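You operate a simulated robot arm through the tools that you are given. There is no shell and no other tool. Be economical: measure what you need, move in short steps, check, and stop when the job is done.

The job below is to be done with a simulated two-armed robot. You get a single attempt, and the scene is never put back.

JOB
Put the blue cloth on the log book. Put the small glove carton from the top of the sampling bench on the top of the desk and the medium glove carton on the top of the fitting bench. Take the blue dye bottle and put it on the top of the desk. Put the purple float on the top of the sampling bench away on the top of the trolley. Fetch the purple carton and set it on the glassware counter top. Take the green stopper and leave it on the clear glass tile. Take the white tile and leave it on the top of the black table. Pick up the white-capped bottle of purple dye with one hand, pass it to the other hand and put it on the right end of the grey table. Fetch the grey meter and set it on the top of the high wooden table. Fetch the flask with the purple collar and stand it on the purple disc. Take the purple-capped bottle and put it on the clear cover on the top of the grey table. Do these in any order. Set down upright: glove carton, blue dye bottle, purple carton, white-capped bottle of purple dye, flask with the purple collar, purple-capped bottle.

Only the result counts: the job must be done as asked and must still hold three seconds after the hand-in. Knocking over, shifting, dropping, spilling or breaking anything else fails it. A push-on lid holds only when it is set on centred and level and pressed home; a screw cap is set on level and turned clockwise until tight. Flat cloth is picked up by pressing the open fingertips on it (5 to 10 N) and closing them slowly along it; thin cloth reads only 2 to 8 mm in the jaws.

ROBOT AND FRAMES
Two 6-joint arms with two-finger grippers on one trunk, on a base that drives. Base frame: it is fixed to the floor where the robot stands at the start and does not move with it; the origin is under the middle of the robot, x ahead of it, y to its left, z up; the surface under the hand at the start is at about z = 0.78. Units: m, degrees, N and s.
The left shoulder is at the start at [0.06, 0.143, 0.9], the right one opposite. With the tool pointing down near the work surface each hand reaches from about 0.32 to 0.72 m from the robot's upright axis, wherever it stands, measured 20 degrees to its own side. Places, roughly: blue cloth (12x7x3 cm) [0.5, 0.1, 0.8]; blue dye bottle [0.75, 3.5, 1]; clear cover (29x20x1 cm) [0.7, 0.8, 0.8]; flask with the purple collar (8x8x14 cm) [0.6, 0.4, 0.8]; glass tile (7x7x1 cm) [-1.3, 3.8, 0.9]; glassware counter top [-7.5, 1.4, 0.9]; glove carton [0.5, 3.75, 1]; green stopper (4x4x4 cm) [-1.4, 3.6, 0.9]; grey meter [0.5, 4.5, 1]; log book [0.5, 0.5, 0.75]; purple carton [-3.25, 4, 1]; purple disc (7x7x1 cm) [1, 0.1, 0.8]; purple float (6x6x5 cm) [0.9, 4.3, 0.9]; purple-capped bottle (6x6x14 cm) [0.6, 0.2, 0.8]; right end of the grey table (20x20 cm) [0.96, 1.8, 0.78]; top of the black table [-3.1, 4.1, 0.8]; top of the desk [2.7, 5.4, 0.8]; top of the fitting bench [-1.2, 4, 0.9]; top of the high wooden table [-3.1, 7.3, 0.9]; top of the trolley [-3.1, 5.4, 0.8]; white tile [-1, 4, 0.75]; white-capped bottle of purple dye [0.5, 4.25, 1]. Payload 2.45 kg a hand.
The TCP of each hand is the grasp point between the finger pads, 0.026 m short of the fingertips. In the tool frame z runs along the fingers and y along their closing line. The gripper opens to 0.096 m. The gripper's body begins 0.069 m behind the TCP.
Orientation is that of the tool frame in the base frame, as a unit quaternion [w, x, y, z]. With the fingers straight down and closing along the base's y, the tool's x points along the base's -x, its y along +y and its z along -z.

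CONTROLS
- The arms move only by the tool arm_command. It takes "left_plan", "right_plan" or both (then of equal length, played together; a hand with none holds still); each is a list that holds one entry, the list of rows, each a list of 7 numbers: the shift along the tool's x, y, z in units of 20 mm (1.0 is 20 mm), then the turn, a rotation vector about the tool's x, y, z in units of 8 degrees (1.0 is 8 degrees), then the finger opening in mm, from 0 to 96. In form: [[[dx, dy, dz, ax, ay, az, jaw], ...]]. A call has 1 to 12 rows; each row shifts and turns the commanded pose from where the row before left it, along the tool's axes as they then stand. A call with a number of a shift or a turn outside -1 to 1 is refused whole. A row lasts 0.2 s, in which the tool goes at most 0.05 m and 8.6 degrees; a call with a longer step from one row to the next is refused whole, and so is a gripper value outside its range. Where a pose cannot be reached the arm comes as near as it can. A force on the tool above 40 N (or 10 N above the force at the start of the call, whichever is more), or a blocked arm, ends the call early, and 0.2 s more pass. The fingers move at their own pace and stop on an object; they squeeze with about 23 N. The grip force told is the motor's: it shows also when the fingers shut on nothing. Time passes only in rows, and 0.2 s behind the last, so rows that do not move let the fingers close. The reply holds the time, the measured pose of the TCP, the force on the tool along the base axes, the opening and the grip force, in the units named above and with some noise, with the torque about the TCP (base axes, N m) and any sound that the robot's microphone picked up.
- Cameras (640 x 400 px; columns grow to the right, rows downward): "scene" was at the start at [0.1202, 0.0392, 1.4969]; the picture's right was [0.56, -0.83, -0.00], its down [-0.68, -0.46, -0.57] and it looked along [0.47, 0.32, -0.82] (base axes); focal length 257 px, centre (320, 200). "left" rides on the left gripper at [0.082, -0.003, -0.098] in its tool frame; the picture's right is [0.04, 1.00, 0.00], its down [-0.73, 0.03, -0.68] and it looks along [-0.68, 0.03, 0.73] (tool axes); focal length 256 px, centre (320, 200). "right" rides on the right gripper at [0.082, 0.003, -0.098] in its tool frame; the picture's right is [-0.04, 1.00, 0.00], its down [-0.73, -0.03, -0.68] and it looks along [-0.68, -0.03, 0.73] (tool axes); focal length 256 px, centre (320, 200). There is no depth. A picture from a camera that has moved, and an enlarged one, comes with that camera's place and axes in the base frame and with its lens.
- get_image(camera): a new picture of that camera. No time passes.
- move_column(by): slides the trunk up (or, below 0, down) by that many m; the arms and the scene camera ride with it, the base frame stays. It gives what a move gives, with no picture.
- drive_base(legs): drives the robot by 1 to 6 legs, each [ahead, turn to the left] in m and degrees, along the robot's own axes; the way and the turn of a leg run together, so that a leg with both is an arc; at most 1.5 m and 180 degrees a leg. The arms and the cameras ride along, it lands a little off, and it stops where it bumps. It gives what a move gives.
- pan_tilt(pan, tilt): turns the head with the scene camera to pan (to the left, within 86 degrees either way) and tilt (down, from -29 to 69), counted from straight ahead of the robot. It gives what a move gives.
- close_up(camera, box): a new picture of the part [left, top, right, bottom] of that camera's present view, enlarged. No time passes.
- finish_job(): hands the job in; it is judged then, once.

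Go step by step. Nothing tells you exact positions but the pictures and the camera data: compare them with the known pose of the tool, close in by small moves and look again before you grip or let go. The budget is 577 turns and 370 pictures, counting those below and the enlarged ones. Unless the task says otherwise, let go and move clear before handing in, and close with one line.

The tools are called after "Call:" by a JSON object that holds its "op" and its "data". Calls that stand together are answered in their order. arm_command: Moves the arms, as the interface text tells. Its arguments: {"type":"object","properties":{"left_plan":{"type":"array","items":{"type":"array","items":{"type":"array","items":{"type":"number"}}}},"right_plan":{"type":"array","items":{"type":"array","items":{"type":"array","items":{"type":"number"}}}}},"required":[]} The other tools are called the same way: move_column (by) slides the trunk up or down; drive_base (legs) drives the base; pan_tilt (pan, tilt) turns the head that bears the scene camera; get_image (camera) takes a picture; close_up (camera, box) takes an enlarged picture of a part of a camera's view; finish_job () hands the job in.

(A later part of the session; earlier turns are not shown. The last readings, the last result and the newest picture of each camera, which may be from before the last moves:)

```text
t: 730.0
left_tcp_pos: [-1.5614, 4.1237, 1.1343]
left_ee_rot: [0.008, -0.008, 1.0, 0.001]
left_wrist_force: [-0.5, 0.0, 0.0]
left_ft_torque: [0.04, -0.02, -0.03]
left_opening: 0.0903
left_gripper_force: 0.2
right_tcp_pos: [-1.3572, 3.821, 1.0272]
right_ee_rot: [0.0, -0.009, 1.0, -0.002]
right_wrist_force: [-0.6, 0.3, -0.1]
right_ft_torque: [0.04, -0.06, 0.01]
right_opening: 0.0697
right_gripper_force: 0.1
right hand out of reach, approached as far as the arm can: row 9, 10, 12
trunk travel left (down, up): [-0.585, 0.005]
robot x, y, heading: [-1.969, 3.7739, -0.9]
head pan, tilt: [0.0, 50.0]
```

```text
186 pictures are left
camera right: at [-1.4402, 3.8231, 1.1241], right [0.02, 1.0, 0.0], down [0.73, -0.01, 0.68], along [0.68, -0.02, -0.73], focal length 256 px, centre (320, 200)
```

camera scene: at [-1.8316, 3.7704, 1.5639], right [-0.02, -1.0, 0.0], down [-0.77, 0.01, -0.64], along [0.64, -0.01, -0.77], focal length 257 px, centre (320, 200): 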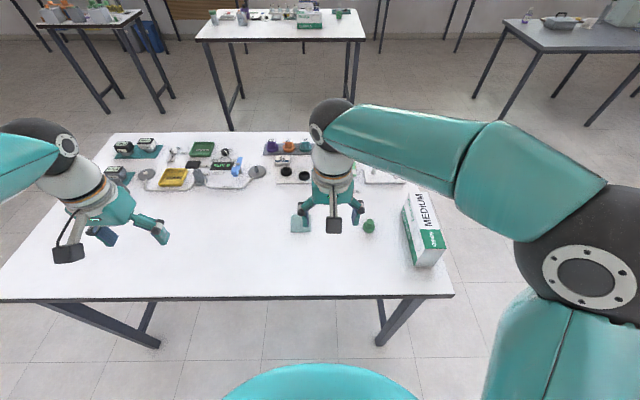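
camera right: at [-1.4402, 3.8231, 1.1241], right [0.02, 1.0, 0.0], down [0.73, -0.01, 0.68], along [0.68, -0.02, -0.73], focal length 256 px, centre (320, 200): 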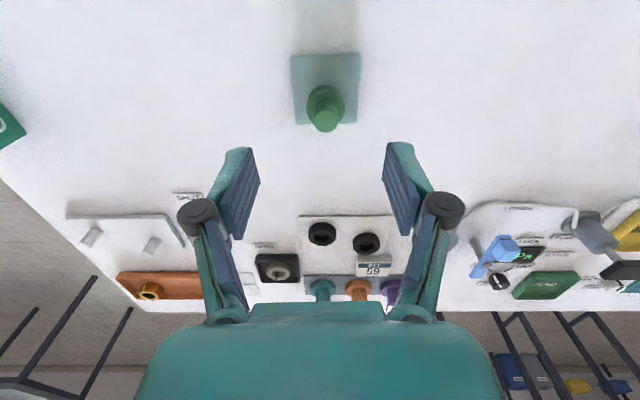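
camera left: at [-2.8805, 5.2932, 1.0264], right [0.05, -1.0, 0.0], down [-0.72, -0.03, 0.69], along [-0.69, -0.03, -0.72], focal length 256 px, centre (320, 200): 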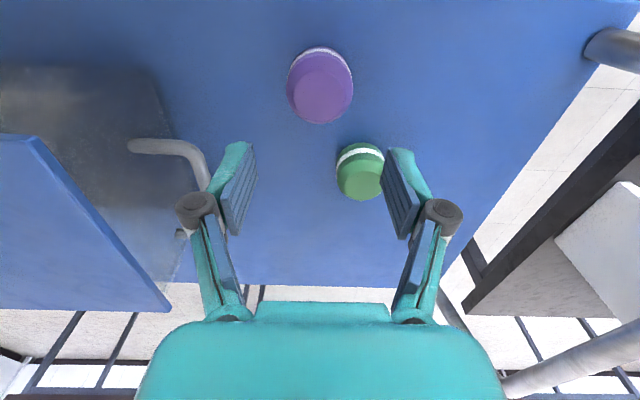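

The stopper is on the glass tile. Now I go round the south to the east side of the fitting bench for the white tile.

Call:
{"op": "arm_command", "data": {"right_plan": [[[1, 0, -1, 0, 0, 0, 90], [1, 0, -1, 0, 0, 0, 90], [1, 0, -1, 0, 0, 0, 90], [1, 0, -1, 0, 0, 0, 90], [1, 0, -1, 0, 0, 0, 90], [1, 0, -1, 0, 0, 0, 90]]]}}

Call:
{"op": "drive_base", "data": {"legs": [[-0.2, 0], [0, -45]]}}

Call:
{"op": "drive_base", "data": {"legs": [[0, -44]]}}

Call:
{"op": "drive_base", "data": {"legs": [[1.3, 0]]}}

Call:
{"op": "drive_base", "data": {"legs": [[0, 45]]}}

Call:
{"op": "drive_base", "data": {"legs": [[0, 45]]}}

```text
t: 731.4
left_tcp_pos: [-1.5614, 4.1246, 1.1334]
left_ee_rot: [0.007, -0.008, 1.0, 0.0]
left_wrist_force: [-0.2, 0.6, 0.2]
left_ft_torque: [0.02, 0.01, 0.02]
left_opening: 0.09
left_gripper_force: 0.0
right_tcp_pos: [-1.4774, 3.8184, 1.1465]
right_ee_rot: [0.001, -0.009, 1.0, -0.002]
right_wrist_force: [0.4, 0.0, -0.4]
right_ft_torque: [-0.03, -0.02, -0.01]
right_opening: 0.0904
right_gripper_force: 0.1
trunk travel left (down, up): [-0.585, 0.005]
robot x, y, heading: [-1.9717, 3.7756, -0.8]
head pan, tilt: [0.0, 50.0]
```

```text
t: 735.3
left_tcp_pos: [-1.6311, 3.7341, 1.1335]
left_ee_rot: [0.006, 0.376, 0.926, -0.003]
left_wrist_force: [0.5, -0.8, 0.2]
left_ft_torque: [0.05, -0.01, 0.02]
left_opening: 0.0901
left_gripper_force: 0.0
right_tcp_pos: [-1.7874, 3.4611, 1.1467]
right_ee_rot: [-0.001, 0.374, 0.927, -0.002]
right_wrist_force: [0.4, -0.5, -0.2]
right_ft_torque: [-0.01, 0.04, -0.01]
right_opening: 0.0902
right_gripper_force: 0.1
trunk travel left (down, up): [-0.585, 0.005]
robot x, y, heading: [-2.1449, 3.7998, -45.9]
head pan, tilt: [0.0, 50.0]
```

```text
t: 738.0
left_tcp_pos: [-1.8249, 3.3901, 1.1329]
left_ee_rot: [0.006, 0.701, 0.713, -0.005]
left_wrist_force: [-0.2, -0.9, -0.2]
left_ft_torque: [-0.01, -0.04, 0.0]
left_opening: 0.0899
left_gripper_force: 0.0
right_tcp_pos: [-2.1301, 3.3055, 1.1465]
right_ee_rot: [-0.002, 0.699, 0.715, -0.002]
right_wrist_force: [-0.1, 0.3, -0.3]
right_ft_torque: [0.01, 0.0, -0.04]
right_opening: 0.09
right_gripper_force: 0.1
trunk travel left (down, up): [-0.585, 0.005]
robot x, y, heading: [-2.1113, 3.7992, -89.8]
head pan, tilt: [0.0, 50.0]
```

```text
t: 744.6
left_tcp_pos: [-1.8221, 2.0917, 1.1339]
left_ee_rot: [0.006, 0.699, 0.715, -0.004]
left_wrist_force: [0.1, 0.0, 0.5]
left_ft_torque: [0.02, -0.01, -0.02]
left_opening: 0.09
left_gripper_force: 0.0
right_tcp_pos: [-2.1258, 2.0062, 1.1483]
right_ee_rot: [-0.002, 0.698, 0.716, -0.001]
right_wrist_force: [-0.2, 0.5, -0.5]
right_ft_torque: [-0.03, 0.02, -0.04]
right_opening: 0.0898
right_gripper_force: 0.0
trunk travel left (down, up): [-0.585, 0.005]
robot x, y, heading: [-2.1128, 2.4933, -89.7]
head pan, tilt: [0.0, 50.0]
```

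```text
t: 747.3
left_tcp_pos: [-1.6201, 2.4121, 1.1341]
left_ee_rot: [0.007, 0.373, 0.928, -0.002]
left_wrist_force: [0.6, -0.9, 0.0]
left_ft_torque: [0.01, -0.04, 0.0]
left_opening: 0.0896
left_gripper_force: 0.0
right_tcp_pos: [-1.7746, 2.1382, 1.1464]
right_ee_rot: [-0.001, 0.372, 0.928, -0.002]
right_wrist_force: [0.1, -0.2, -0.2]
right_ft_torque: [0.04, 0.01, 0.03]
right_opening: 0.0897
right_gripper_force: 0.0
trunk travel left (down, up): [-0.585, 0.005]
robot x, y, heading: [-2.133, 2.4757, -45.3]
head pan, tilt: [0.0, 50.0]
```

```text
t: 750.1
left_tcp_pos: [-1.7271, 2.796, 1.1352]
left_ee_rot: [0.007, -0.011, 1.0, 0.0]
left_wrist_force: [-1.0, 0.1, -0.7]
left_ft_torque: [0.05, 0.02, -0.01]
left_opening: 0.0902
left_gripper_force: 0.0
right_tcp_pos: [-1.6397, 2.4921, 1.1481]
right_ee_rot: [0.0, -0.013, 1.0, -0.002]
right_wrist_force: [0.1, -0.2, -0.2]
right_ft_torque: [0.01, -0.03, -0.03]
right_opening: 0.09
right_gripper_force: 0.0
trunk travel left (down, up): [-0.585, 0.005]
robot x, y, heading: [-2.1345, 2.4423, -0.7]
head pan, tilt: [0.0, 50.0]
```

Call:
{"op": "get_image", "data": {"camera": "scene"}}

```text
185 pictures are left
camera scene: at [-1.9945, 2.439, 1.5639], right [-0.01, -1.0, 0.0], down [-0.77, 0.01, -0.64], along [0.64, -0.01, -0.77], focal length 257 px, centre (320, 200)
```

scene: 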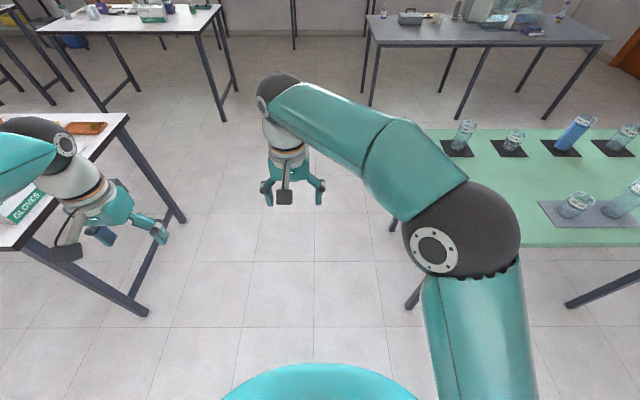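

Call:
{"op": "drive_base", "data": {"legs": [[0.9, 0], [0.8, 0]]}}

Call:
{"op": "drive_base", "data": {"legs": [[0, 45]]}}

Call:
{"op": "drive_base", "data": {"legs": [[0, 45]]}}

Call:
{"op": "drive_base", "data": {"legs": [[1.4, 0]]}}

Call:
{"op": "drive_base", "data": {"legs": [[0, 45]]}}

Call:
{"op": "drive_base", "data": {"legs": [[0, 44]]}}

Call:
{"op": "get_image", "data": {"camera": "scene"}}

```text
t: 758.8
left_tcp_pos: [-0.0306, 2.7736, 1.1345]
left_ee_rot: [0.006, -0.008, 1.0, -0.001]
left_wrist_force: [0.9, 0.1, 0.3]
left_ft_torque: [0.01, 0.04, 0.01]
left_opening: 0.0902
left_gripper_force: 0.0
right_tcp_pos: [0.0548, 2.4692, 1.1484]
right_ee_rot: [0.0, -0.012, 1.0, -0.002]
right_wrist_force: [0.6, 0.6, -0.7]
right_ft_torque: [-0.02, -0.02, 0.01]
right_opening: 0.0902
right_gripper_force: 0.0
trunk travel left (down, up): [-0.585, 0.005]
robot x, y, heading: [-0.4343, 2.4211, -0.8]
head pan, tilt: [0.0, 50.0]
```

```text
t: 761.5
left_tcp_pos: [-0.4006, 2.9589, 1.1348]
left_ee_rot: [0.006, -0.393, 0.92, 0.003]
left_wrist_force: [0.7, -0.3, 0.1]
left_ft_torque: [-0.01, 0.0, 0.0]
left_opening: 0.09
left_gripper_force: 0.1
right_tcp_pos: [-0.1256, 2.8052, 1.1491]
right_ee_rot: [0.001, -0.396, 0.918, -0.002]
right_wrist_force: [0.1, 0.1, 0.3]
right_ft_torque: [-0.02, 0.03, -0.02]
right_opening: 0.0902
right_gripper_force: 0.0
trunk travel left (down, up): [-0.585, 0.005]
robot x, y, heading: [-0.4175, 2.3979, 44.4]
head pan, tilt: [0.0, 50.0]
```

```text
t: 764.0
left_tcp_pos: [-0.7798, 2.8298, 1.1354]
left_ee_rot: [0.005, -0.696, 0.718, 0.005]
left_wrist_force: [0.1, -0.5, 0.1]
left_ft_torque: [0.04, -0.02, -0.01]
left_opening: 0.0898
left_gripper_force: 0.1
right_tcp_pos: [-0.4546, 2.9079, 1.1576]
right_ee_rot: [-0.002, -0.685, 0.728, 0.007]
right_wrist_force: [0.7, 0.8, 0.2]
right_ft_torque: [0.0, -0.05, 0.01]
right_opening: 0.0901
right_gripper_force: 0.1
trunk travel left (down, up): [-0.585, 0.005]
robot x, y, heading: [-0.3845, 2.4001, 86.3]
head pan, tilt: [0.0, 50.0]
stopped in leg 1: the robot was blocked; the commanded pose is now the measured one
```

```text
t: 771.1
left_tcp_pos: [-0.6926, 4.2181, 1.1379]
left_ee_rot: [0.005, -0.696, 0.718, 0.005]
left_wrist_force: [0.2, 0.3, -0.4]
left_ft_torque: [-0.03, 0.01, -0.01]
left_opening: 0.0899
left_gripper_force: 0.0
right_tcp_pos: [-0.369, 4.296, 1.1624]
right_ee_rot: [-0.001, -0.686, 0.728, 0.009]
right_wrist_force: [1.0, 0.4, 0.4]
right_ft_torque: [-0.02, 0.0, -0.01]
right_opening: 0.0902
right_gripper_force: 0.0
trunk travel left (down, up): [-0.585, 0.005]
robot x, y, heading: [-0.3018, 3.7869, 86.7]
head pan, tilt: [0.0, 50.0]
```

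```text
t: 773.2
left_tcp_pos: [-0.861, 3.9272, 1.1379]
left_ee_rot: [-0.004, 0.872, -0.489, -0.01]
left_wrist_force: [0.4, -0.9, 0.2]
left_ft_torque: [0.04, 0.01, 0.0]
left_opening: 0.0904
left_gripper_force: 0.1
right_tcp_pos: [-0.6193, 4.1969, 1.1786]
right_ee_rot: [0.012, 0.851, -0.524, -0.025]
right_wrist_force: [0.2, -0.3, 0.3]
right_ft_torque: [0.03, -0.01, 0.02]
right_opening: 0.0901
right_gripper_force: 0.1
trunk travel left (down, up): [-0.585, 0.005]
robot x, y, heading: [-0.2762, 3.8002, 119.8]
head pan, tilt: [0.0, 50.0]
stopped in leg 1: the robot was blocked; the commanded pose is now the measured one
```

```text
t: 775.1
left_tcp_pos: [-0.8567, 3.6533, 1.1393]
left_ee_rot: [-0.004, 0.962, -0.273, -0.008]
left_wrist_force: [-0.4, -0.7, 0.2]
left_ft_torque: [0.02, 0.0, 0.01]
left_opening: 0.0902
left_gripper_force: 0.0
right_tcp_pos: [-0.7596, 4.026, 1.1974]
right_ee_rot: [0.027, 0.942, -0.332, -0.036]
right_wrist_force: [0.7, -1.1, 0.8]
right_ft_torque: [0.05, 0.0, 0.01]
right_opening: 0.0903
right_gripper_force: 0.1
trunk travel left (down, up): [-0.585, 0.005]
robot x, y, heading: [-0.2666, 3.8189, 147.2]
head pan, tilt: [0.0, 50.0]
stopped in leg 1: the robot was blocked; the commanded pose is now the measured one
```

```text
184 pictures are left
camera scene: at [-0.3799, 3.8854, 1.5635], right [0.55, 0.84, 0.0], down [0.64, -0.42, -0.64], along [-0.54, 0.35, -0.77], focal length 257 px, centre (320, 200)
```

scene: 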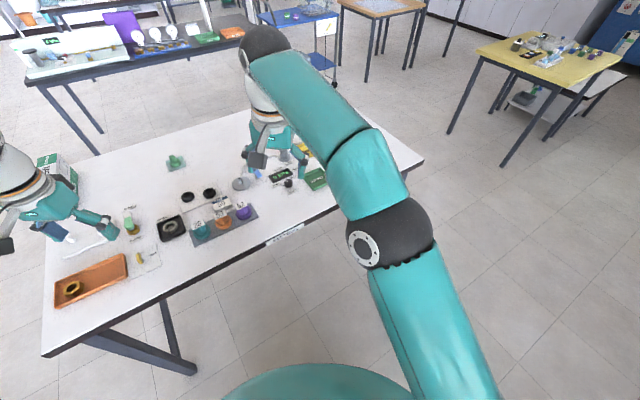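

The right arm drifted near its limit. I pull it in and level it, then finish turning.

Call:
{"op": "arm_command", "data": {"right_plan": [[[1, 0, 0.5, 0.54, 0.36, 0, 90], [1, 0, 0.5, 0, 0, 0, 90], [1, 0, 0.5, 0, 0, 0, 90], [1, 0, 0.5, 0, 0, 0, 90], [1, 0, 0.5, 0, 0, 0, 90], [0, 0, 0, 0, 0, 0, 90]]]}}

Call:
{"op": "drive_base", "data": {"legs": [[0, 32]]}}

Call:
{"op": "get_image", "data": {"camera": "scene"}}

```text
t: 776.5
left_tcp_pos: [-0.8582, 3.6557, 1.139]
left_ee_rot: [-0.002, 0.962, -0.273, -0.007]
left_wrist_force: [0.8, -0.5, -0.5]
left_ft_torque: [-0.02, -0.01, 0.01]
left_opening: 0.0901
left_gripper_force: 0.1
right_tcp_pos: [-0.683, 3.9645, 1.1454]
right_ee_rot: [0.0, 0.943, -0.332, 0.001]
right_wrist_force: [-1.3, -0.2, 0.3]
right_ft_torque: [-0.03, -0.01, 0.0]
right_opening: 0.0901
right_gripper_force: 0.0
trunk travel left (down, up): [-0.585, 0.005]
robot x, y, heading: [-0.267, 3.8115, 147.0]
head pan, tilt: [0.0, 50.0]
```

```text
t: 778.6
left_tcp_pos: [-0.6797, 3.362, 1.1406]
left_ee_rot: [-0.001, 1.0, 0.006, -0.008]
left_wrist_force: [0.2, -0.9, 0.2]
left_ft_torque: [-0.02, -0.01, -0.02]
left_opening: 0.0903
left_gripper_force: 0.1
right_tcp_pos: [-0.7076, 3.7293, 1.1639]
right_ee_rot: [0.014, 0.997, -0.07, -0.007]
right_wrist_force: [-1.0, 0.5, -0.5]
right_ft_torque: [0.01, -0.02, -0.04]
right_opening: 0.0897
right_gripper_force: 0.1
trunk travel left (down, up): [-0.585, 0.005]
robot x, y, heading: [-0.2645, 3.8364, 178.9]
head pan, tilt: [0.0, 50.0]
```

```text
183 pictures are left
camera scene: at [-0.4034, 3.8379, 1.5645], right [0.02, 1.0, 0.0], down [0.77, -0.01, -0.64], along [-0.64, 0.01, -0.77], focal length 257 px, centre (320, 200)
```

scene: 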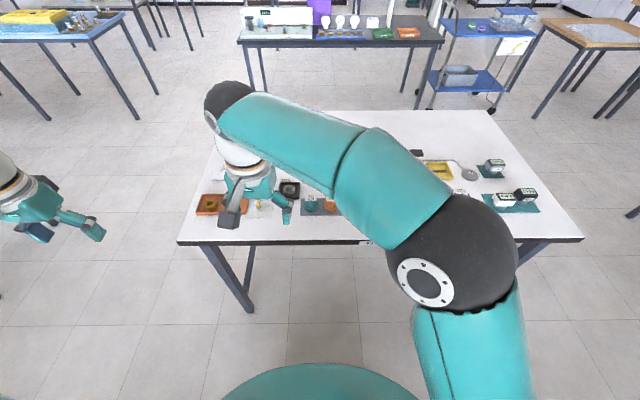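

Call:
{"op": "arm_command", "data": {"right_plan": [[[-0.14, -1, 0, 0.21, 0.09, 0, 90], [-0.14, -1, 0, 0, 0, 0, 90], [-0.14, -1, 0, 0, 0, 0, 90], [-0.14, -1, 0, 0, 0, 0, 90], [-0.14, -1, 0, 0, 0, 0, 90], [-0.14, -1, 0, 0, 0, 0, 90], [-0.14, -1, 0, 0, 0, 0, 90], [-0.14, -1, 0, 0, 0, 0, 90], [-0.14, -1, 0, 0, 0, 0, 90], [-0.14, -1, 0, 0, 0, 0, 90], [-0.14, -1, 0, 0, 0, 0, 90], [-0.14, -1, 0, 0, 0, 0, 90]]]}}

Call:
{"op": "get_image", "data": {"camera": "scene"}}

Call:
{"op": "close_up", "data": {"camera": "scene", "box": [190, 130, 390, 250]}}

```text
t: 781.2
left_tcp_pos: [-0.6795, 3.3634, 1.1393]
left_ee_rot: [0.0, 1.0, 0.006, -0.007]
left_wrist_force: [0.2, 1.1, 0.1]
left_ft_torque: [-0.01, 0.01, -0.01]
left_opening: 0.0903
left_gripper_force: 0.0
right_tcp_pos: [-0.7073, 3.9722, 1.1626]
right_ee_rot: [0.0, 0.998, -0.069, 0.0]
right_wrist_force: [-0.9, 1.3, 0.2]
right_ft_torque: [0.04, 0.02, 0.05]
right_opening: 0.0899
right_gripper_force: 0.1
trunk travel left (down, up): [-0.585, 0.005]
robot x, y, heading: [-0.2668, 3.8403, 179.1]
head pan, tilt: [0.0, 50.0]
```

```text
182 pictures are left
camera scene: at [-0.4035, 3.8386, 1.5639], right [0.02, 1.0, 0.0], down [0.77, -0.01, -0.64], along [-0.64, 0.01, -0.77], focal length 257 px, centre (320, 200)
```

scene: 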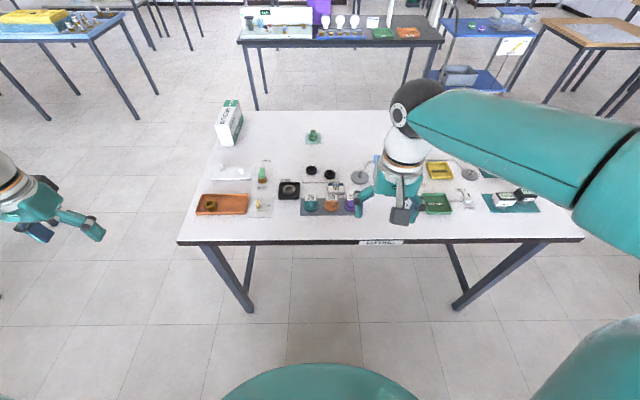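

```text
3.20 times, centred on (290, 190) of scene
camera zoom: at [-0.4035, 3.8386, 1.5639], right [0.02, 1.0, 0.0], down [0.77, -0.01, -0.64], along [-0.64, 0.01, -0.77], focal length 823 px, centre (416, 232)
```

zoom: 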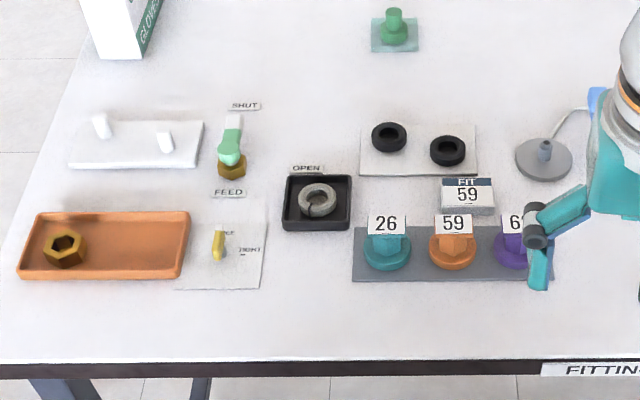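

The block marked "FIT 59" at about (−1.04, 3.91) fits the listed place of the white tile. I move closer and look at it from the hand camera.

Call:
{"op": "drive_base", "data": {"legs": [[0.2, 0]]}}

Call:
{"op": "arm_command", "data": {"right_plan": [[[0, 0, 0, 0, 0, -1, 90], [0, 0.6, 0, 0, 0, 0, 90], [0, 0.6, 0, 0, 0, 0, 90], [0, 0.6, 0, 0, 0, 0, 90], [0, 0, 0, 0, 0, 0, 90]]]}}

Call:
{"op": "get_image", "data": {"camera": "right"}}

Call:
{"op": "close_up", "data": {"camera": "right", "box": [240, 100, 460, 240]}}

```text
t: 782.8
left_tcp_pos: [-0.882, 3.3651, 1.1387]
left_ee_rot: [0.0, 1.0, 0.006, -0.008]
left_wrist_force: [-0.1, -0.4, 0.0]
left_ft_torque: [-0.05, -0.04, 0.0]
left_opening: 0.0902
left_gripper_force: 0.0
right_tcp_pos: [-0.9074, 3.9748, 1.1608]
right_ee_rot: [0.0, 0.998, -0.07, 0.0]
right_wrist_force: [-0.5, -1.3, 0.2]
right_ft_torque: [-0.04, -0.04, 0.0]
right_opening: 0.0902
right_gripper_force: 0.0
trunk travel left (down, up): [-0.585, 0.005]
robot x, y, heading: [-0.4651, 3.8412, 179.2]
head pan, tilt: [0.0, 50.0]
```

```text
t: 784.0
left_tcp_pos: [-0.8799, 3.3647, 1.1403]
left_ee_rot: [0.0, 1.0, 0.006, -0.008]
left_wrist_force: [0.0, 0.3, 0.7]
left_ft_torque: [-0.01, 0.04, 0.0]
left_opening: 0.09
left_gripper_force: 0.0
right_tcp_pos: [-0.9074, 3.9385, 1.1617]
right_ee_rot: [0.0, 1.0, 0.0, -0.001]
right_wrist_force: [0.9, 0.7, -0.3]
right_ft_torque: [-0.01, -0.03, 0.0]
right_opening: 0.09
right_gripper_force: 0.1
trunk travel left (down, up): [-0.585, 0.005]
robot x, y, heading: [-0.4657, 3.8382, 179.4]
head pan, tilt: [0.0, 50.0]
```

```text
180 pictures are left
camera right: at [-0.8269, 3.9361, 1.2592], right [-0.04, -1.0, 0.0], down [-0.73, 0.03, 0.68], along [-0.68, 0.03, -0.73], focal length 256 px, centre (320, 200)
```

right: 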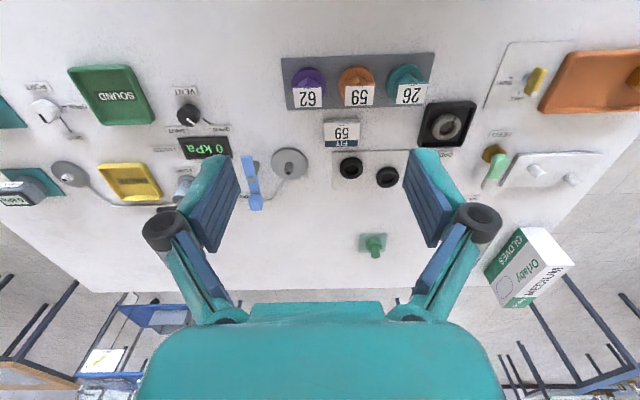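

```text
2.86 times, centred on (350, 170) of right
camera zoom: at [-0.8269, 3.9361, 1.2592], right [-0.04, -1.0, 0.0], down [-0.73, 0.03, 0.68], along [-0.68, 0.03, -0.73], focal length 731 px, centre (234, 286)
```

zoom: 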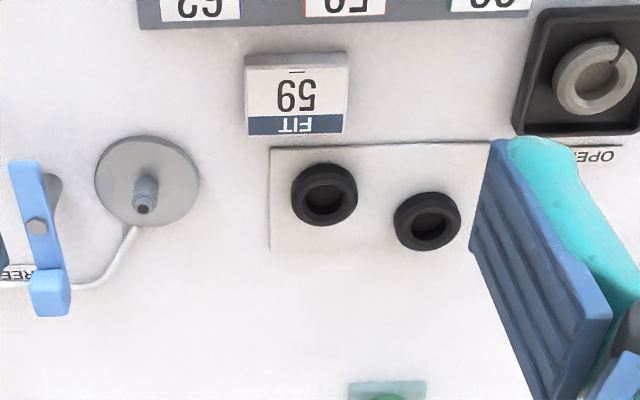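

The white "FIT 59" tile is a loose block about 6 cm wide at (−1.037, 3.909). I bring the right hand over it.

Call:
{"op": "arm_command", "data": {"right_plan": [[[-0.93, 0.21, 0, 0, 0, 0, 90], [-0.93, 0.21, 0, 0, 0, 0, 90], [-0.93, 0.21, 0, 0, 0, 0, 90], [-0.93, 0.21, 0, 0, 0, 0, 90], [-0.93, 0.21, 0, 0, 0, 0, 90], [-0.93, 0.21, 0, 0, 0, 0, 90], [-0.93, 0.21, 0, 0, 0, 0, 90], [0, 0, 1, 0, 0, 0, 90], [0, 0, 1, 0, 0, 0, 90], [0, 0, 1, 0, 0, 0, 90], [0, 0, 1, 0, 0, 0, 90], [0, 0, 1, 0, 0, 0, 90]]]}}

Call:
{"op": "arm_command", "data": {"right_plan": [[[0, 0, 1, 0, 0, 0, 90], [0, 0, 1, 0, 0, 0, 90], [0, 0, 1, 0, 0, 0, 90], [0, 0, 1, 0, 0, 0, 90], [0, 0, 0, 0, 0, 0, 90]]]}}

Call:
{"op": "get_image", "data": {"camera": "right"}}

```text
t: 786.6
left_tcp_pos: [-0.8804, 3.3647, 1.1395]
left_ee_rot: [0.001, 1.0, 0.005, -0.009]
left_wrist_force: [-0.9, -0.1, -0.7]
left_ft_torque: [0.02, -0.01, 0.0]
left_opening: 0.0902
left_gripper_force: 0.1
right_tcp_pos: [-1.0382, 3.9115, 1.0614]
right_ee_rot: [0.0, 1.0, 0.0, -0.002]
right_wrist_force: [-0.5, 0.8, 0.6]
right_ft_torque: [0.02, 0.0, -0.01]
right_opening: 0.0899
right_gripper_force: 0.1
trunk travel left (down, up): [-0.585, 0.005]
robot x, y, heading: [-0.4706, 3.8425, 179.0]
head pan, tilt: [0.0, 50.0]
```

```text
t: 787.8
left_tcp_pos: [-0.8796, 3.3648, 1.1407]
left_ee_rot: [0.0, 1.0, 0.006, -0.008]
left_wrist_force: [0.3, -1.0, -0.5]
left_ft_torque: [0.0, 0.01, 0.0]
left_opening: 0.0903
left_gripper_force: 0.1
right_tcp_pos: [-1.0376, 3.9096, 0.981]
right_ee_rot: [0.0, 1.0, 0.0, -0.001]
right_wrist_force: [0.0, -0.7, -0.1]
right_ft_torque: [-0.01, -0.02, -0.01]
right_opening: 0.09
right_gripper_force: 0.0
trunk travel left (down, up): [-0.585, 0.005]
robot x, y, heading: [-0.4672, 3.8383, 179.2]
head pan, tilt: [0.0, 50.0]
```

```text
178 pictures are left
camera right: at [-0.9566, 3.9069, 1.0789], right [-0.04, -1.0, 0.0], down [-0.73, 0.03, 0.68], along [-0.68, 0.03, -0.73], focal length 256 px, centre (320, 200)
```

right: 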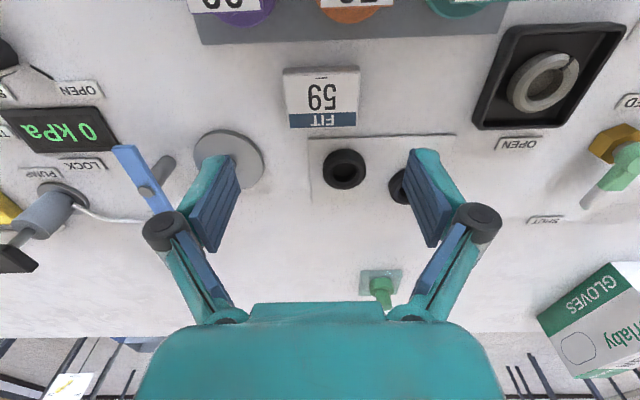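

Call:
{"op": "arm_command", "data": {"right_plan": [[[0.05, 0, 1, 0, 0, 0, 76], [0, 0, 1, 0, 0, 0, 76], [0, 0, 1, 0, 0, 0, 76], [0, 0, 1, 0, 0, 0, 76], [0, 0, 0.5, 0, 0, 0, 76], [0, 0, 0, 0, 0, 0, 76]]]}}

Call:
{"op": "get_image", "data": {"camera": "right"}}

```text
t: 789.2
left_tcp_pos: [-0.8795, 3.3656, 1.1389]
left_ee_rot: [0.0, 1.0, 0.006, -0.008]
left_wrist_force: [-0.4, -0.1, -0.2]
left_ft_torque: [0.03, -0.03, -0.02]
left_opening: 0.0903
left_gripper_force: 0.1
right_tcp_pos: [-1.0369, 3.9103, 0.8911]
right_ee_rot: [0.0, 1.0, 0.0, 0.0]
right_wrist_force: [-0.1, 0.0, -0.8]
right_ft_torque: [0.0, 0.03, 0.01]
right_opening: 0.076
right_gripper_force: 0.0
trunk travel left (down, up): [-0.585, 0.005]
robot x, y, heading: [-0.4664, 3.8381, 179.1]
head pan, tilt: [0.0, 50.0]
```

```text
177 pictures are left
camera right: at [-0.9561, 3.9062, 0.9889], right [-0.04, -1.0, 0.0], down [-0.73, 0.03, 0.68], along [-0.68, 0.03, -0.73], focal length 256 px, centre (320, 200)
```

right: 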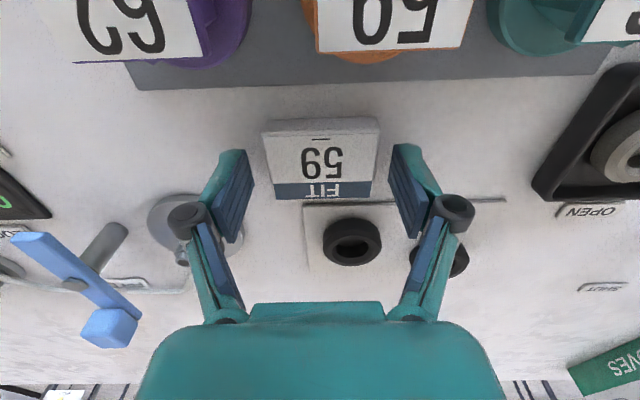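

Call:
{"op": "arm_command", "data": {"right_plan": [[[0, 0, 0.15, 0, 0, 0, 76], [0, 0, 0, 0, 0, 0, 62], [0, 0, 0, 0, 0, 0, 50], [0, 0, 0, 0, 0, 0, 40], [0, 0, 0, 0, 0, 0, 40], [0, 0, -0.2, 0, 0, 0, 40], [0, 0, -0.4, 0, 0, 0, 40], [0, 0, -0.6, 0, 0, 0, 40], [0, 0, 0, 0, 0, 0, 40]]]}}

Call:
{"op": "get_image", "data": {"camera": "right"}}

```text
t: 791.2
left_tcp_pos: [-0.8803, 3.3644, 1.1401]
left_ee_rot: [0.0, 1.0, 0.005, -0.007]
left_wrist_force: [0.4, -0.8, 0.2]
left_ft_torque: [0.01, 0.0, -0.03]
left_opening: 0.09
left_gripper_force: 0.0
right_tcp_pos: [-1.037, 3.9094, 0.9137]
right_ee_rot: [0.0, 1.0, 0.0, -0.001]
right_wrist_force: [0.7, 0.1, -0.2]
right_ft_torque: [-0.01, 0.01, -0.02]
right_opening: 0.0591
right_gripper_force: 22.3
trunk travel left (down, up): [-0.585, 0.005]
robot x, y, heading: [-0.4673, 3.8413, 178.9]
head pan, tilt: [0.0, 50.0]
```

```text
176 pictures are left
camera right: at [-0.9565, 3.9062, 1.0102], right [-0.04, -1.0, 0.0], down [-0.73, 0.03, 0.68], along [-0.68, 0.03, -0.73], focal length 256 px, centre (320, 200)
```

right: 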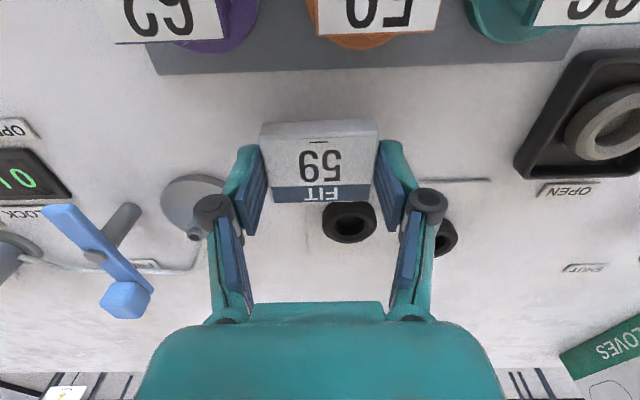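

The tile came up loose, so it is the right object. I lift it and leave, heading for the black table's west side.

Call:
{"op": "arm_command", "data": {"right_plan": [[[0, 0, -1, 0, 0, 0, 40], [0, 0, -1, 0, 0, 0, 40], [0, 0, -1, 0, 0, 0, 40], [0, 0, -1, 0, 0, 0, 40], [0, 0, -1, 0, 0, 0, 40], [0, 0, -1, 0, 0, 0, 40], [0, 0, -1, 0, 0, 0, 40], [0.5, 0, -1, 0, 0, 0, 40], [1, -0.5, -1, 0, 0, 0, 40], [1, -0.5, -1, 0, 0, 0, 40], [1, -0.5, -1, 0, 0, 0, 40], [1, -0.5, 0, 0, 0, 0, 40]]]}}

Call:
{"op": "drive_base", "data": {"legs": [[-0.2, 0], [0, 45]]}}

Call:
{"op": "drive_base", "data": {"legs": [[0, 45]]}}

Call:
{"op": "get_image", "data": {"camera": "right"}}

```text
t: 793.8
left_tcp_pos: [-0.8788, 3.3665, 1.1404]
left_ee_rot: [0.0, 1.0, 0.006, -0.008]
left_wrist_force: [-0.1, -0.4, 0.3]
left_ft_torque: [0.02, 0.01, 0.05]
left_opening: 0.09
left_gripper_force: 0.1
right_tcp_pos: [-0.9465, 3.9498, 1.1342]
right_ee_rot: [0.0, 1.0, 0.0, -0.001]
right_wrist_force: [0.6, 0.6, -0.8]
right_ft_torque: [0.01, 0.04, 0.0]
right_opening: 0.0594
right_gripper_force: 23.0
trunk travel left (down, up): [-0.585, 0.005]
robot x, y, heading: [-0.4643, 3.8384, 179.4]
head pan, tilt: [0.0, 50.0]
```

```text
t: 797.8
left_tcp_pos: [-0.2231, 3.2074, 1.1411]
left_ee_rot: [0.004, 0.921, 0.389, -0.007]
left_wrist_force: [0.0, -0.1, -0.1]
left_ft_torque: [0.0, 0.02, 0.0]
left_opening: 0.09
left_gripper_force: 0.0
right_tcp_pos: [-0.6833, 3.575, 1.1323]
right_ee_rot: [-0.001, 0.924, 0.383, 0.0]
right_wrist_force: [-0.2, -0.2, -0.3]
right_ft_torque: [-0.01, 0.02, 0.02]
right_opening: 0.0592
right_gripper_force: 23.2
trunk travel left (down, up): [-0.585, 0.005]
robot x, y, heading: [-0.2891, 3.8586, -135.7]
head pan, tilt: [0.0, 50.0]
```

```text
t: 800.6
left_tcp_pos: [0.2168, 3.4348, 1.1392]
left_ee_rot: [0.004, 0.707, 0.707, -0.007]
left_wrist_force: [0.9, -0.5, -1.3]
left_ft_torque: [-0.02, 0.09, 0.0]
left_opening: 0.0899
left_gripper_force: 0.1
right_tcp_pos: [-0.3669, 3.3751, 1.1345]
right_ee_rot: [-0.001, 0.711, 0.703, -0.002]
right_wrist_force: [1.1, 0.1, -0.9]
right_ft_torque: [-0.01, 0.1, -0.04]
right_opening: 0.0592
right_gripper_force: 23.4
trunk travel left (down, up): [-0.585, 0.005]
robot x, y, heading: [-0.3192, 3.8568, -92.1]
head pan, tilt: [0.0, 50.0]
stopped in leg 1: the robot was blocked; the commanded pose is now the measured one
```

```text
175 pictures are left
camera right: at [-0.3644, 3.4567, 1.232], right [1.0, -0.05, 0.0], down [-0.03, -0.73, 0.68], along [-0.04, -0.68, -0.73], focal length 256 px, centre (320, 200)
```

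right: 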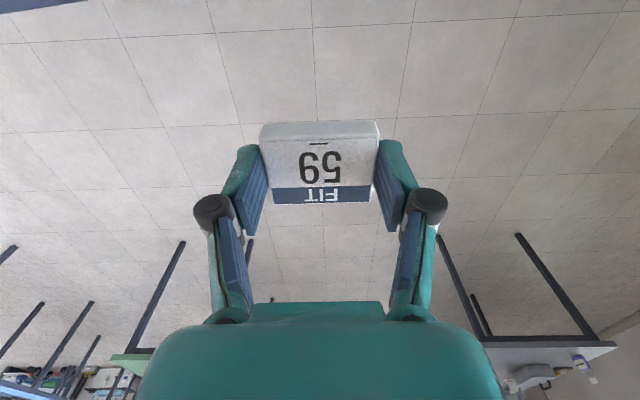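

Call:
{"op": "arm_command", "data": {"left_plan": [[[0, -1, 0, 0, 0, 0, 90], [0, -1, 0, 0, 0, 0, 90], [0, -1, 0, 0, 0, 0, 90], [0, -1, 0, 0, 0, 0, 90], [0, -1, 0, 0, 0, 0, 90], [0, -1, 0, 0, 0, 0, 90], [0, -1, 0, 0, 0, 0, 90], [0, -1, 0, 0, 0, 0, 90], [0, -1, 0, 0, 0, 0, 90], [0, -1, 0, 0, 0, 0, 90], [0, -1, 0, 0, 0, 0, 90], [0, -1, 0, 0, 0, 0, 90]]]}}

Call:
{"op": "drive_base", "data": {"legs": [[1.3, 0]]}}

Call:
{"op": "drive_base", "data": {"legs": [[0, -43]]}}

Call:
{"op": "drive_base", "data": {"legs": [[0, -43]]}}

```text
t: 803.2
left_tcp_pos: [-0.027, 3.4346, 1.1423]
left_ee_rot: [0.006, 0.707, 0.707, -0.006]
left_wrist_force: [0.7, 0.4, 0.7]
left_ft_torque: [0.02, -0.03, 0.02]
left_opening: 0.09
left_gripper_force: 0.1
right_tcp_pos: [-0.3721, 3.3749, 1.1345]
right_ee_rot: [0.0, 0.712, 0.702, -0.001]
right_wrist_force: [0.8, -0.3, -0.1]
right_ft_torque: [0.0, 0.0, 0.0]
right_opening: 0.0592
right_gripper_force: 22.5
trunk travel left (down, up): [-0.585, 0.005]
robot x, y, heading: [-0.3175, 3.8557, -92.3]
head pan, tilt: [0.0, 50.0]
```

```text
t: 809.7
left_tcp_pos: [-0.0639, 2.1559, 1.1438]
left_ee_rot: [0.007, 0.704, 0.71, -0.006]
left_wrist_force: [0.1, -0.3, 0.2]
left_ft_torque: [0.0, 0.02, 0.0]
left_opening: 0.0903
left_gripper_force: 0.1
right_tcp_pos: [-0.4081, 2.0922, 1.1341]
right_ee_rot: [0.0, 0.708, 0.707, -0.001]
right_wrist_force: [0.4, -0.8, -1.3]
right_ft_torque: [0.02, -0.04, -0.02]
right_opening: 0.059
right_gripper_force: 23.0
trunk travel left (down, up): [-0.585, 0.005]
robot x, y, heading: [-0.363, 2.5773, -91.7]
head pan, tilt: [0.0, 50.0]
```

```text
t: 812.3
left_tcp_pos: [-0.4298, 2.0656, 1.1431]
left_ee_rot: [0.004, 0.915, 0.402, -0.009]
left_wrist_force: [0.4, 0.0, -0.3]
left_ft_torque: [0.0, -0.02, -0.01]
left_opening: 0.09
left_gripper_force: 0.0
right_tcp_pos: [-0.726, 2.2549, 1.1358]
right_ee_rot: [0.001, 0.918, 0.398, -0.002]
right_wrist_force: [-0.4, 0.3, -0.4]
right_ft_torque: [-0.04, -0.04, 0.01]
right_opening: 0.0591
right_gripper_force: 22.6
trunk travel left (down, up): [-0.585, 0.005]
robot x, y, heading: [-0.3414, 2.555, -134.5]
head pan, tilt: [0.0, 50.0]
```

```text
t: 815.0
left_tcp_pos: [-0.7447, 2.2612, 1.1439]
left_ee_rot: [-0.001, 0.999, 0.036, -0.009]
left_wrist_force: [0.3, 0.2, 0.4]
left_ft_torque: [0.0, 0.0, 0.02]
left_opening: 0.0901
left_gripper_force: 0.1
right_tcp_pos: [-0.8283, 2.6007, 1.1362]
right_ee_rot: [-0.001, 1.0, 0.029, -0.001]
right_wrist_force: [-0.6, -1.2, -1.0]
right_ft_torque: [0.03, -0.01, -0.03]
right_opening: 0.0589
right_gripper_force: 23.1
trunk travel left (down, up): [-0.585, 0.005]
robot x, y, heading: [-0.3421, 2.5272, -177.4]
head pan, tilt: [0.0, 50.0]
```

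Call:
{"op": "drive_base", "data": {"legs": [[0, -3], [1.0, 0], [0.9, 0]]}}

Call:
{"op": "pan_tilt", "data": {"pan": 0, "tilt": 32}}

Call:
{"op": "get_image", "data": {"camera": "scene"}}

```text
t: 825.0
left_tcp_pos: [-2.6449, 2.3034, 1.1436]
left_ee_rot: [0.0, 1.0, 0.006, -0.008]
left_wrist_force: [0.2, 0.2, -0.3]
left_ft_torque: [-0.03, -0.03, 0.03]
left_opening: 0.0901
left_gripper_force: 0.0
right_tcp_pos: [-2.7092, 2.6465, 1.1361]
right_ee_rot: [0.0, 1.0, 0.001, -0.001]
right_wrist_force: [-0.5, -0.6, 0.4]
right_ft_torque: [-0.02, -0.01, -0.02]
right_opening: 0.059
right_gripper_force: 23.0
trunk travel left (down, up): [-0.585, 0.005]
robot x, y, heading: [-2.2266, 2.5391, 179.1]
head pan, tilt: [0.0, 50.0]
```

```text
t: 825.8
left_tcp_pos: [-2.6435, 2.3026, 1.1447]
left_ee_rot: [0.0, 1.0, 0.007, -0.009]
left_wrist_force: [0.3, 0.5, -0.6]
left_ft_torque: [0.0, -0.03, 0.01]
left_opening: 0.0901
left_gripper_force: 0.1
right_tcp_pos: [-2.7091, 2.6469, 1.1377]
right_ee_rot: [0.0, 1.0, 0.002, -0.001]
right_wrist_force: [-0.1, 0.2, -0.2]
right_ft_torque: [0.01, -0.01, 0.0]
right_opening: 0.059
right_gripper_force: 22.8
trunk travel left (down, up): [-0.585, 0.005]
robot x, y, heading: [-2.2255, 2.5405, 179.2]
head pan, tilt: [0.0, 32.0]
```

```text
174 pictures are left
camera scene: at [-2.3782, 2.5392, 1.5902], right [0.02, 1.0, 0.0], down [0.53, -0.01, -0.85], along [-0.85, 0.01, -0.53], focal length 257 px, centre (320, 200)
```

scene: 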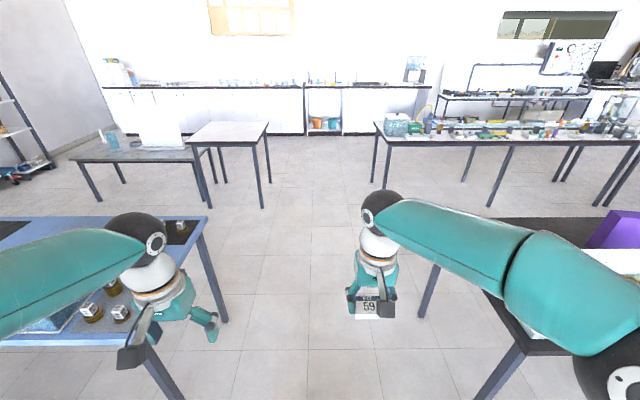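

The corridor south of the black table is clear. I go west, then north along its far side.

Call:
{"op": "drive_base", "data": {"legs": [[0.9, 0], [0.82, 0]]}}

Call:
{"op": "drive_base", "data": {"legs": [[0, -45]]}}

Call:
{"op": "drive_base", "data": {"legs": [[0, -44]]}}

Call:
{"op": "get_image", "data": {"camera": "scene"}}

```text
t: 834.7
left_tcp_pos: [-4.3641, 2.3279, 1.1457]
left_ee_rot: [0.0, 1.0, 0.01, -0.009]
left_wrist_force: [-0.4, -0.8, -0.6]
left_ft_torque: [0.03, -0.01, -0.02]
left_opening: 0.0901
left_gripper_force: 0.1
right_tcp_pos: [-4.4311, 2.6726, 1.1365]
right_ee_rot: [0.001, 1.0, 0.004, -0.001]
right_wrist_force: [-0.5, 0.4, -1.1]
right_ft_torque: [0.01, -0.02, 0.01]
right_opening: 0.0591
right_gripper_force: 23.5
trunk travel left (down, up): [-0.585, 0.005]
robot x, y, heading: [-3.9518, 2.5649, 179.4]
head pan, tilt: [0.0, 32.0]
```

```text
t: 837.4
left_tcp_pos: [-4.4098, 2.693, 1.1449]
left_ee_rot: [-0.004, 0.927, -0.376, -0.007]
left_wrist_force: [-0.3, 0.4, 0.4]
left_ft_torque: [0.0, -0.03, -0.04]
left_opening: 0.0902
left_gripper_force: 0.2
right_tcp_pos: [-4.2125, 2.9826, 1.1366]
right_ee_rot: [0.0, 0.925, -0.381, 0.0]
right_wrist_force: [-0.6, 0.6, 0.2]
right_ft_torque: [0.01, -0.02, 0.02]
right_opening: 0.059
right_gripper_force: 23.0
trunk travel left (down, up): [-0.585, 0.005]
robot x, y, heading: [-3.9746, 2.5456, 134.2]
head pan, tilt: [0.0, 32.0]
```

```text
t: 840.0
left_tcp_pos: [-4.183, 2.9567, 1.1445]
left_ee_rot: [-0.006, 0.718, -0.696, -0.006]
left_wrist_force: [0.1, -0.1, -0.3]
left_ft_torque: [0.01, 0.01, -0.03]
left_opening: 0.0902
left_gripper_force: 0.0
right_tcp_pos: [-3.8395, 3.0272, 1.1368]
right_ee_rot: [0.0, 0.715, -0.699, -0.001]
right_wrist_force: [-0.8, -0.4, -0.5]
right_ft_torque: [-0.01, 0.01, 0.02]
right_opening: 0.0592
right_gripper_force: 22.7
trunk travel left (down, up): [-0.585, 0.005]
robot x, y, heading: [-4.0014, 2.5493, 90.6]
head pan, tilt: [0.0, 32.0]
```

```text
173 pictures are left
camera scene: at [-4.0058, 2.6942, 1.5902], right [1.0, 0.01, 0.0], down [0.01, -0.53, -0.85], along [-0.01, 0.85, -0.53], focal length 257 px, centre (320, 200)
```

scene: 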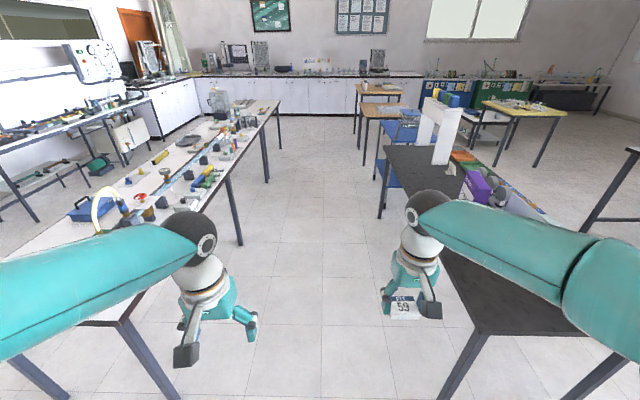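

The aisle is clear and the near side of the black table is free. I drive up beside the carton and turn to face it.

Call:
{"op": "drive_base", "data": {"legs": [[1.4, 0]]}}

Call:
{"op": "drive_base", "data": {"legs": [[0, -45]]}}

Call:
{"op": "drive_base", "data": {"legs": [[0, -45]]}}

Call:
{"op": "pan_tilt", "data": {"pan": 0, "tilt": 50}}

Call:
{"op": "get_image", "data": {"camera": "scene"}}

```text
t: 847.2
left_tcp_pos: [-4.1993, 4.3643, 1.1457]
left_ee_rot: [-0.006, 0.718, -0.696, -0.007]
left_wrist_force: [-1.0, -0.3, -0.7]
left_ft_torque: [0.02, -0.01, 0.0]
left_opening: 0.0901
left_gripper_force: 0.1
right_tcp_pos: [-3.8566, 4.4357, 1.1382]
right_ee_rot: [-0.001, 0.714, -0.7, 0.0]
right_wrist_force: [-0.5, 1.0, -0.4]
right_ft_torque: [-0.01, -0.02, -0.01]
right_opening: 0.0591
right_gripper_force: 23.3
trunk travel left (down, up): [-0.585, 0.005]
robot x, y, heading: [-4.0208, 3.9533, 90.5]
head pan, tilt: [0.0, 32.0]
```

```text
t: 849.9
left_tcp_pos: [-3.8508, 4.3668, 1.1451]
left_ee_rot: [0.008, -0.39, 0.921, 0.003]
left_wrist_force: [0.0, -0.9, -0.1]
left_ft_torque: [0.02, -0.02, 0.0]
left_opening: 0.0901
left_gripper_force: 0.1
right_tcp_pos: [-3.5598, 4.1714, 1.1389]
right_ee_rot: [0.001, -0.385, 0.923, 0.0]
right_wrist_force: [-0.4, -0.8, 0.6]
right_ft_torque: [0.02, -0.02, 0.01]
right_opening: 0.0592
right_gripper_force: 23.1
trunk travel left (down, up): [-0.585, 0.005]
robot x, y, heading: [-4.0424, 3.9737, 44.9]
head pan, tilt: [0.0, 32.0]
```

```text
t: 852.6
left_tcp_pos: [-3.6274, 4.1142, 1.147]
left_ee_rot: [0.009, -0.007, 1.0, 0.001]
left_wrist_force: [1.0, 0.5, -0.1]
left_ft_torque: [0.0, 0.0, 0.0]
left_opening: 0.0902
left_gripper_force: 0.0
right_tcp_pos: [-3.5619, 3.7708, 1.1384]
right_ee_rot: [0.0, -0.002, 1.0, 0.001]
right_wrist_force: [-1.1, 0.3, -0.8]
right_ft_torque: [0.01, 0.02, -0.02]
right_opening: 0.0594
right_gripper_force: 22.8
trunk travel left (down, up): [-0.585, 0.005]
robot x, y, heading: [-4.0449, 4.0096, 0.5]
head pan, tilt: [0.0, 32.0]
```

```text
t: 853.5
left_tcp_pos: [-3.629, 4.1168, 1.1468]
left_ee_rot: [0.009, -0.008, 1.0, -0.001]
left_wrist_force: [-1.1, 1.1, 0.1]
left_ft_torque: [-0.04, 0.0, 0.02]
left_opening: 0.0899
left_gripper_force: 0.1
right_tcp_pos: [-3.5646, 3.7718, 1.1392]
right_ee_rot: [0.001, -0.002, 1.0, 0.0]
right_wrist_force: [0.8, 0.0, -0.4]
right_ft_torque: [-0.06, 0.01, 0.01]
right_opening: 0.0593
right_gripper_force: 23.0
trunk travel left (down, up): [-0.585, 0.005]
robot x, y, heading: [-4.0452, 4.0099, 0.4]
head pan, tilt: [0.0, 50.0]
```

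```text
172 pictures are left
camera scene: at [-3.9054, 4.0116, 1.5639], right [0.01, -1.0, 0.0], down [-0.77, -0.01, -0.64], along [0.64, 0.0, -0.77], focal length 257 px, centre (320, 200)
```

scene: 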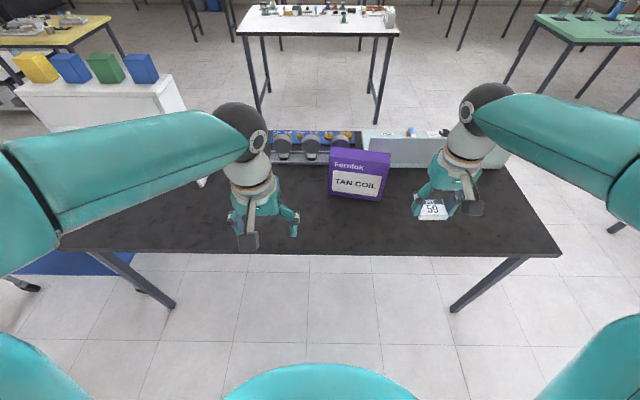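

Black table edge is x −3.49 and its near strip is free. I move in and set the tile down with the right hand.

Call:
{"op": "drive_base", "data": {"legs": [[0.19, 0]]}}

Call:
{"op": "arm_command", "data": {"right_plan": [[[0, -1, 0, 0, 0, 0, 40], [0, -1, 0, 0, 0, 0, 40], [0, -1, 1, 0, 0, 0, 40], [0, 0, 1, 0, 0, 0, 40], [0, 0, 1, 0, 0, 0, 40], [0, 0, 1, 0, 0, 0, 40], [0, 0, 1, 0, 0, 0, 40], [0, 0, 1, 0, 0, 0, 40], [0, 0, 1, 0, 0, 0, 40], [0, 0, 1, 0, 0, 0, 40], [0, 0, 1, 0, 0, 0, 40], [0, 0, 1, 0, 0, 0, 40]]]}}

Call:
{"op": "get_image", "data": {"camera": "scene"}}

Call:
{"op": "get_image", "data": {"camera": "right"}}

```text
t: 855.0
left_tcp_pos: [-3.4375, 4.1153, 1.1466]
left_ee_rot: [0.008, -0.007, 1.0, 0.0]
left_wrist_force: [0.2, -0.6, -0.9]
left_ft_torque: [0.02, 0.06, 0.01]
left_opening: 0.09
left_gripper_force: 0.1
right_tcp_pos: [-3.3719, 3.7714, 1.1392]
right_ee_rot: [0.0, -0.002, 1.0, 0.0]
right_wrist_force: [0.2, -0.1, -0.5]
right_ft_torque: [0.03, 0.04, 0.0]
right_opening: 0.0591
right_gripper_force: 22.8
trunk travel left (down, up): [-0.585, 0.005]
robot x, y, heading: [-3.8552, 4.0109, 0.4]
head pan, tilt: [0.0, 50.0]
```

```text
t: 857.6
left_tcp_pos: [-3.4392, 4.1137, 1.1471]
left_ee_rot: [0.009, -0.006, 1.0, 0.0]
left_wrist_force: [1.0, 0.1, -0.5]
left_ft_torque: [0.0, -0.05, -0.02]
left_opening: 0.0901
left_gripper_force: 0.1
right_tcp_pos: [-3.3722, 3.7102, 0.9377]
right_ee_rot: [0.001, -0.001, 1.0, 0.0]
right_wrist_force: [-0.4, 0.6, -0.3]
right_ft_torque: [0.0, -0.03, 0.04]
right_opening: 0.0592
right_gripper_force: 22.5
trunk travel left (down, up): [-0.585, 0.005]
robot x, y, heading: [-3.8568, 4.0121, -0.0]
head pan, tilt: [0.0, 50.0]
```

```text
171 pictures are left
camera scene: at [-3.7147, 4.01, 1.5638], right [0.01, -1.0, 0.0], down [-0.77, 0.0, -0.64], along [0.64, 0.0, -0.77], focal length 257 px, centre (320, 200)
```

scene: 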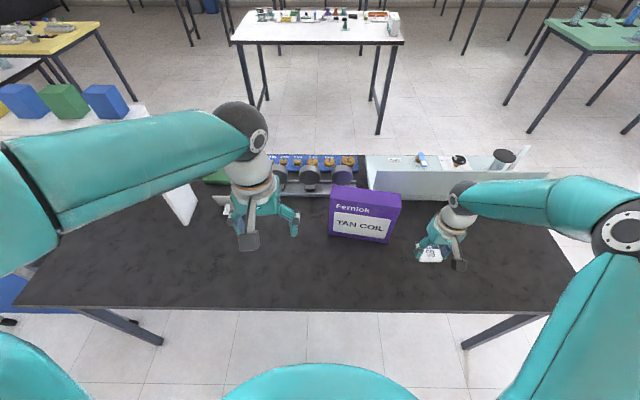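

```text
170 pictures are left
camera right: at [-3.4549, 3.7129, 1.0364], right [0.04, 1.0, 0.0], down [0.73, -0.03, 0.68], along [0.68, -0.03, -0.73], focal length 256 px, centre (320, 200)
```

right: 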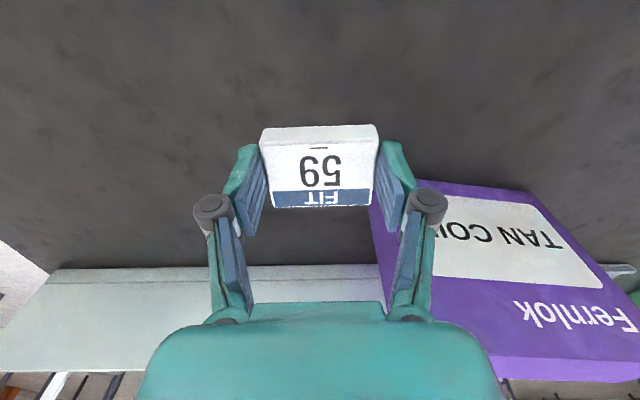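

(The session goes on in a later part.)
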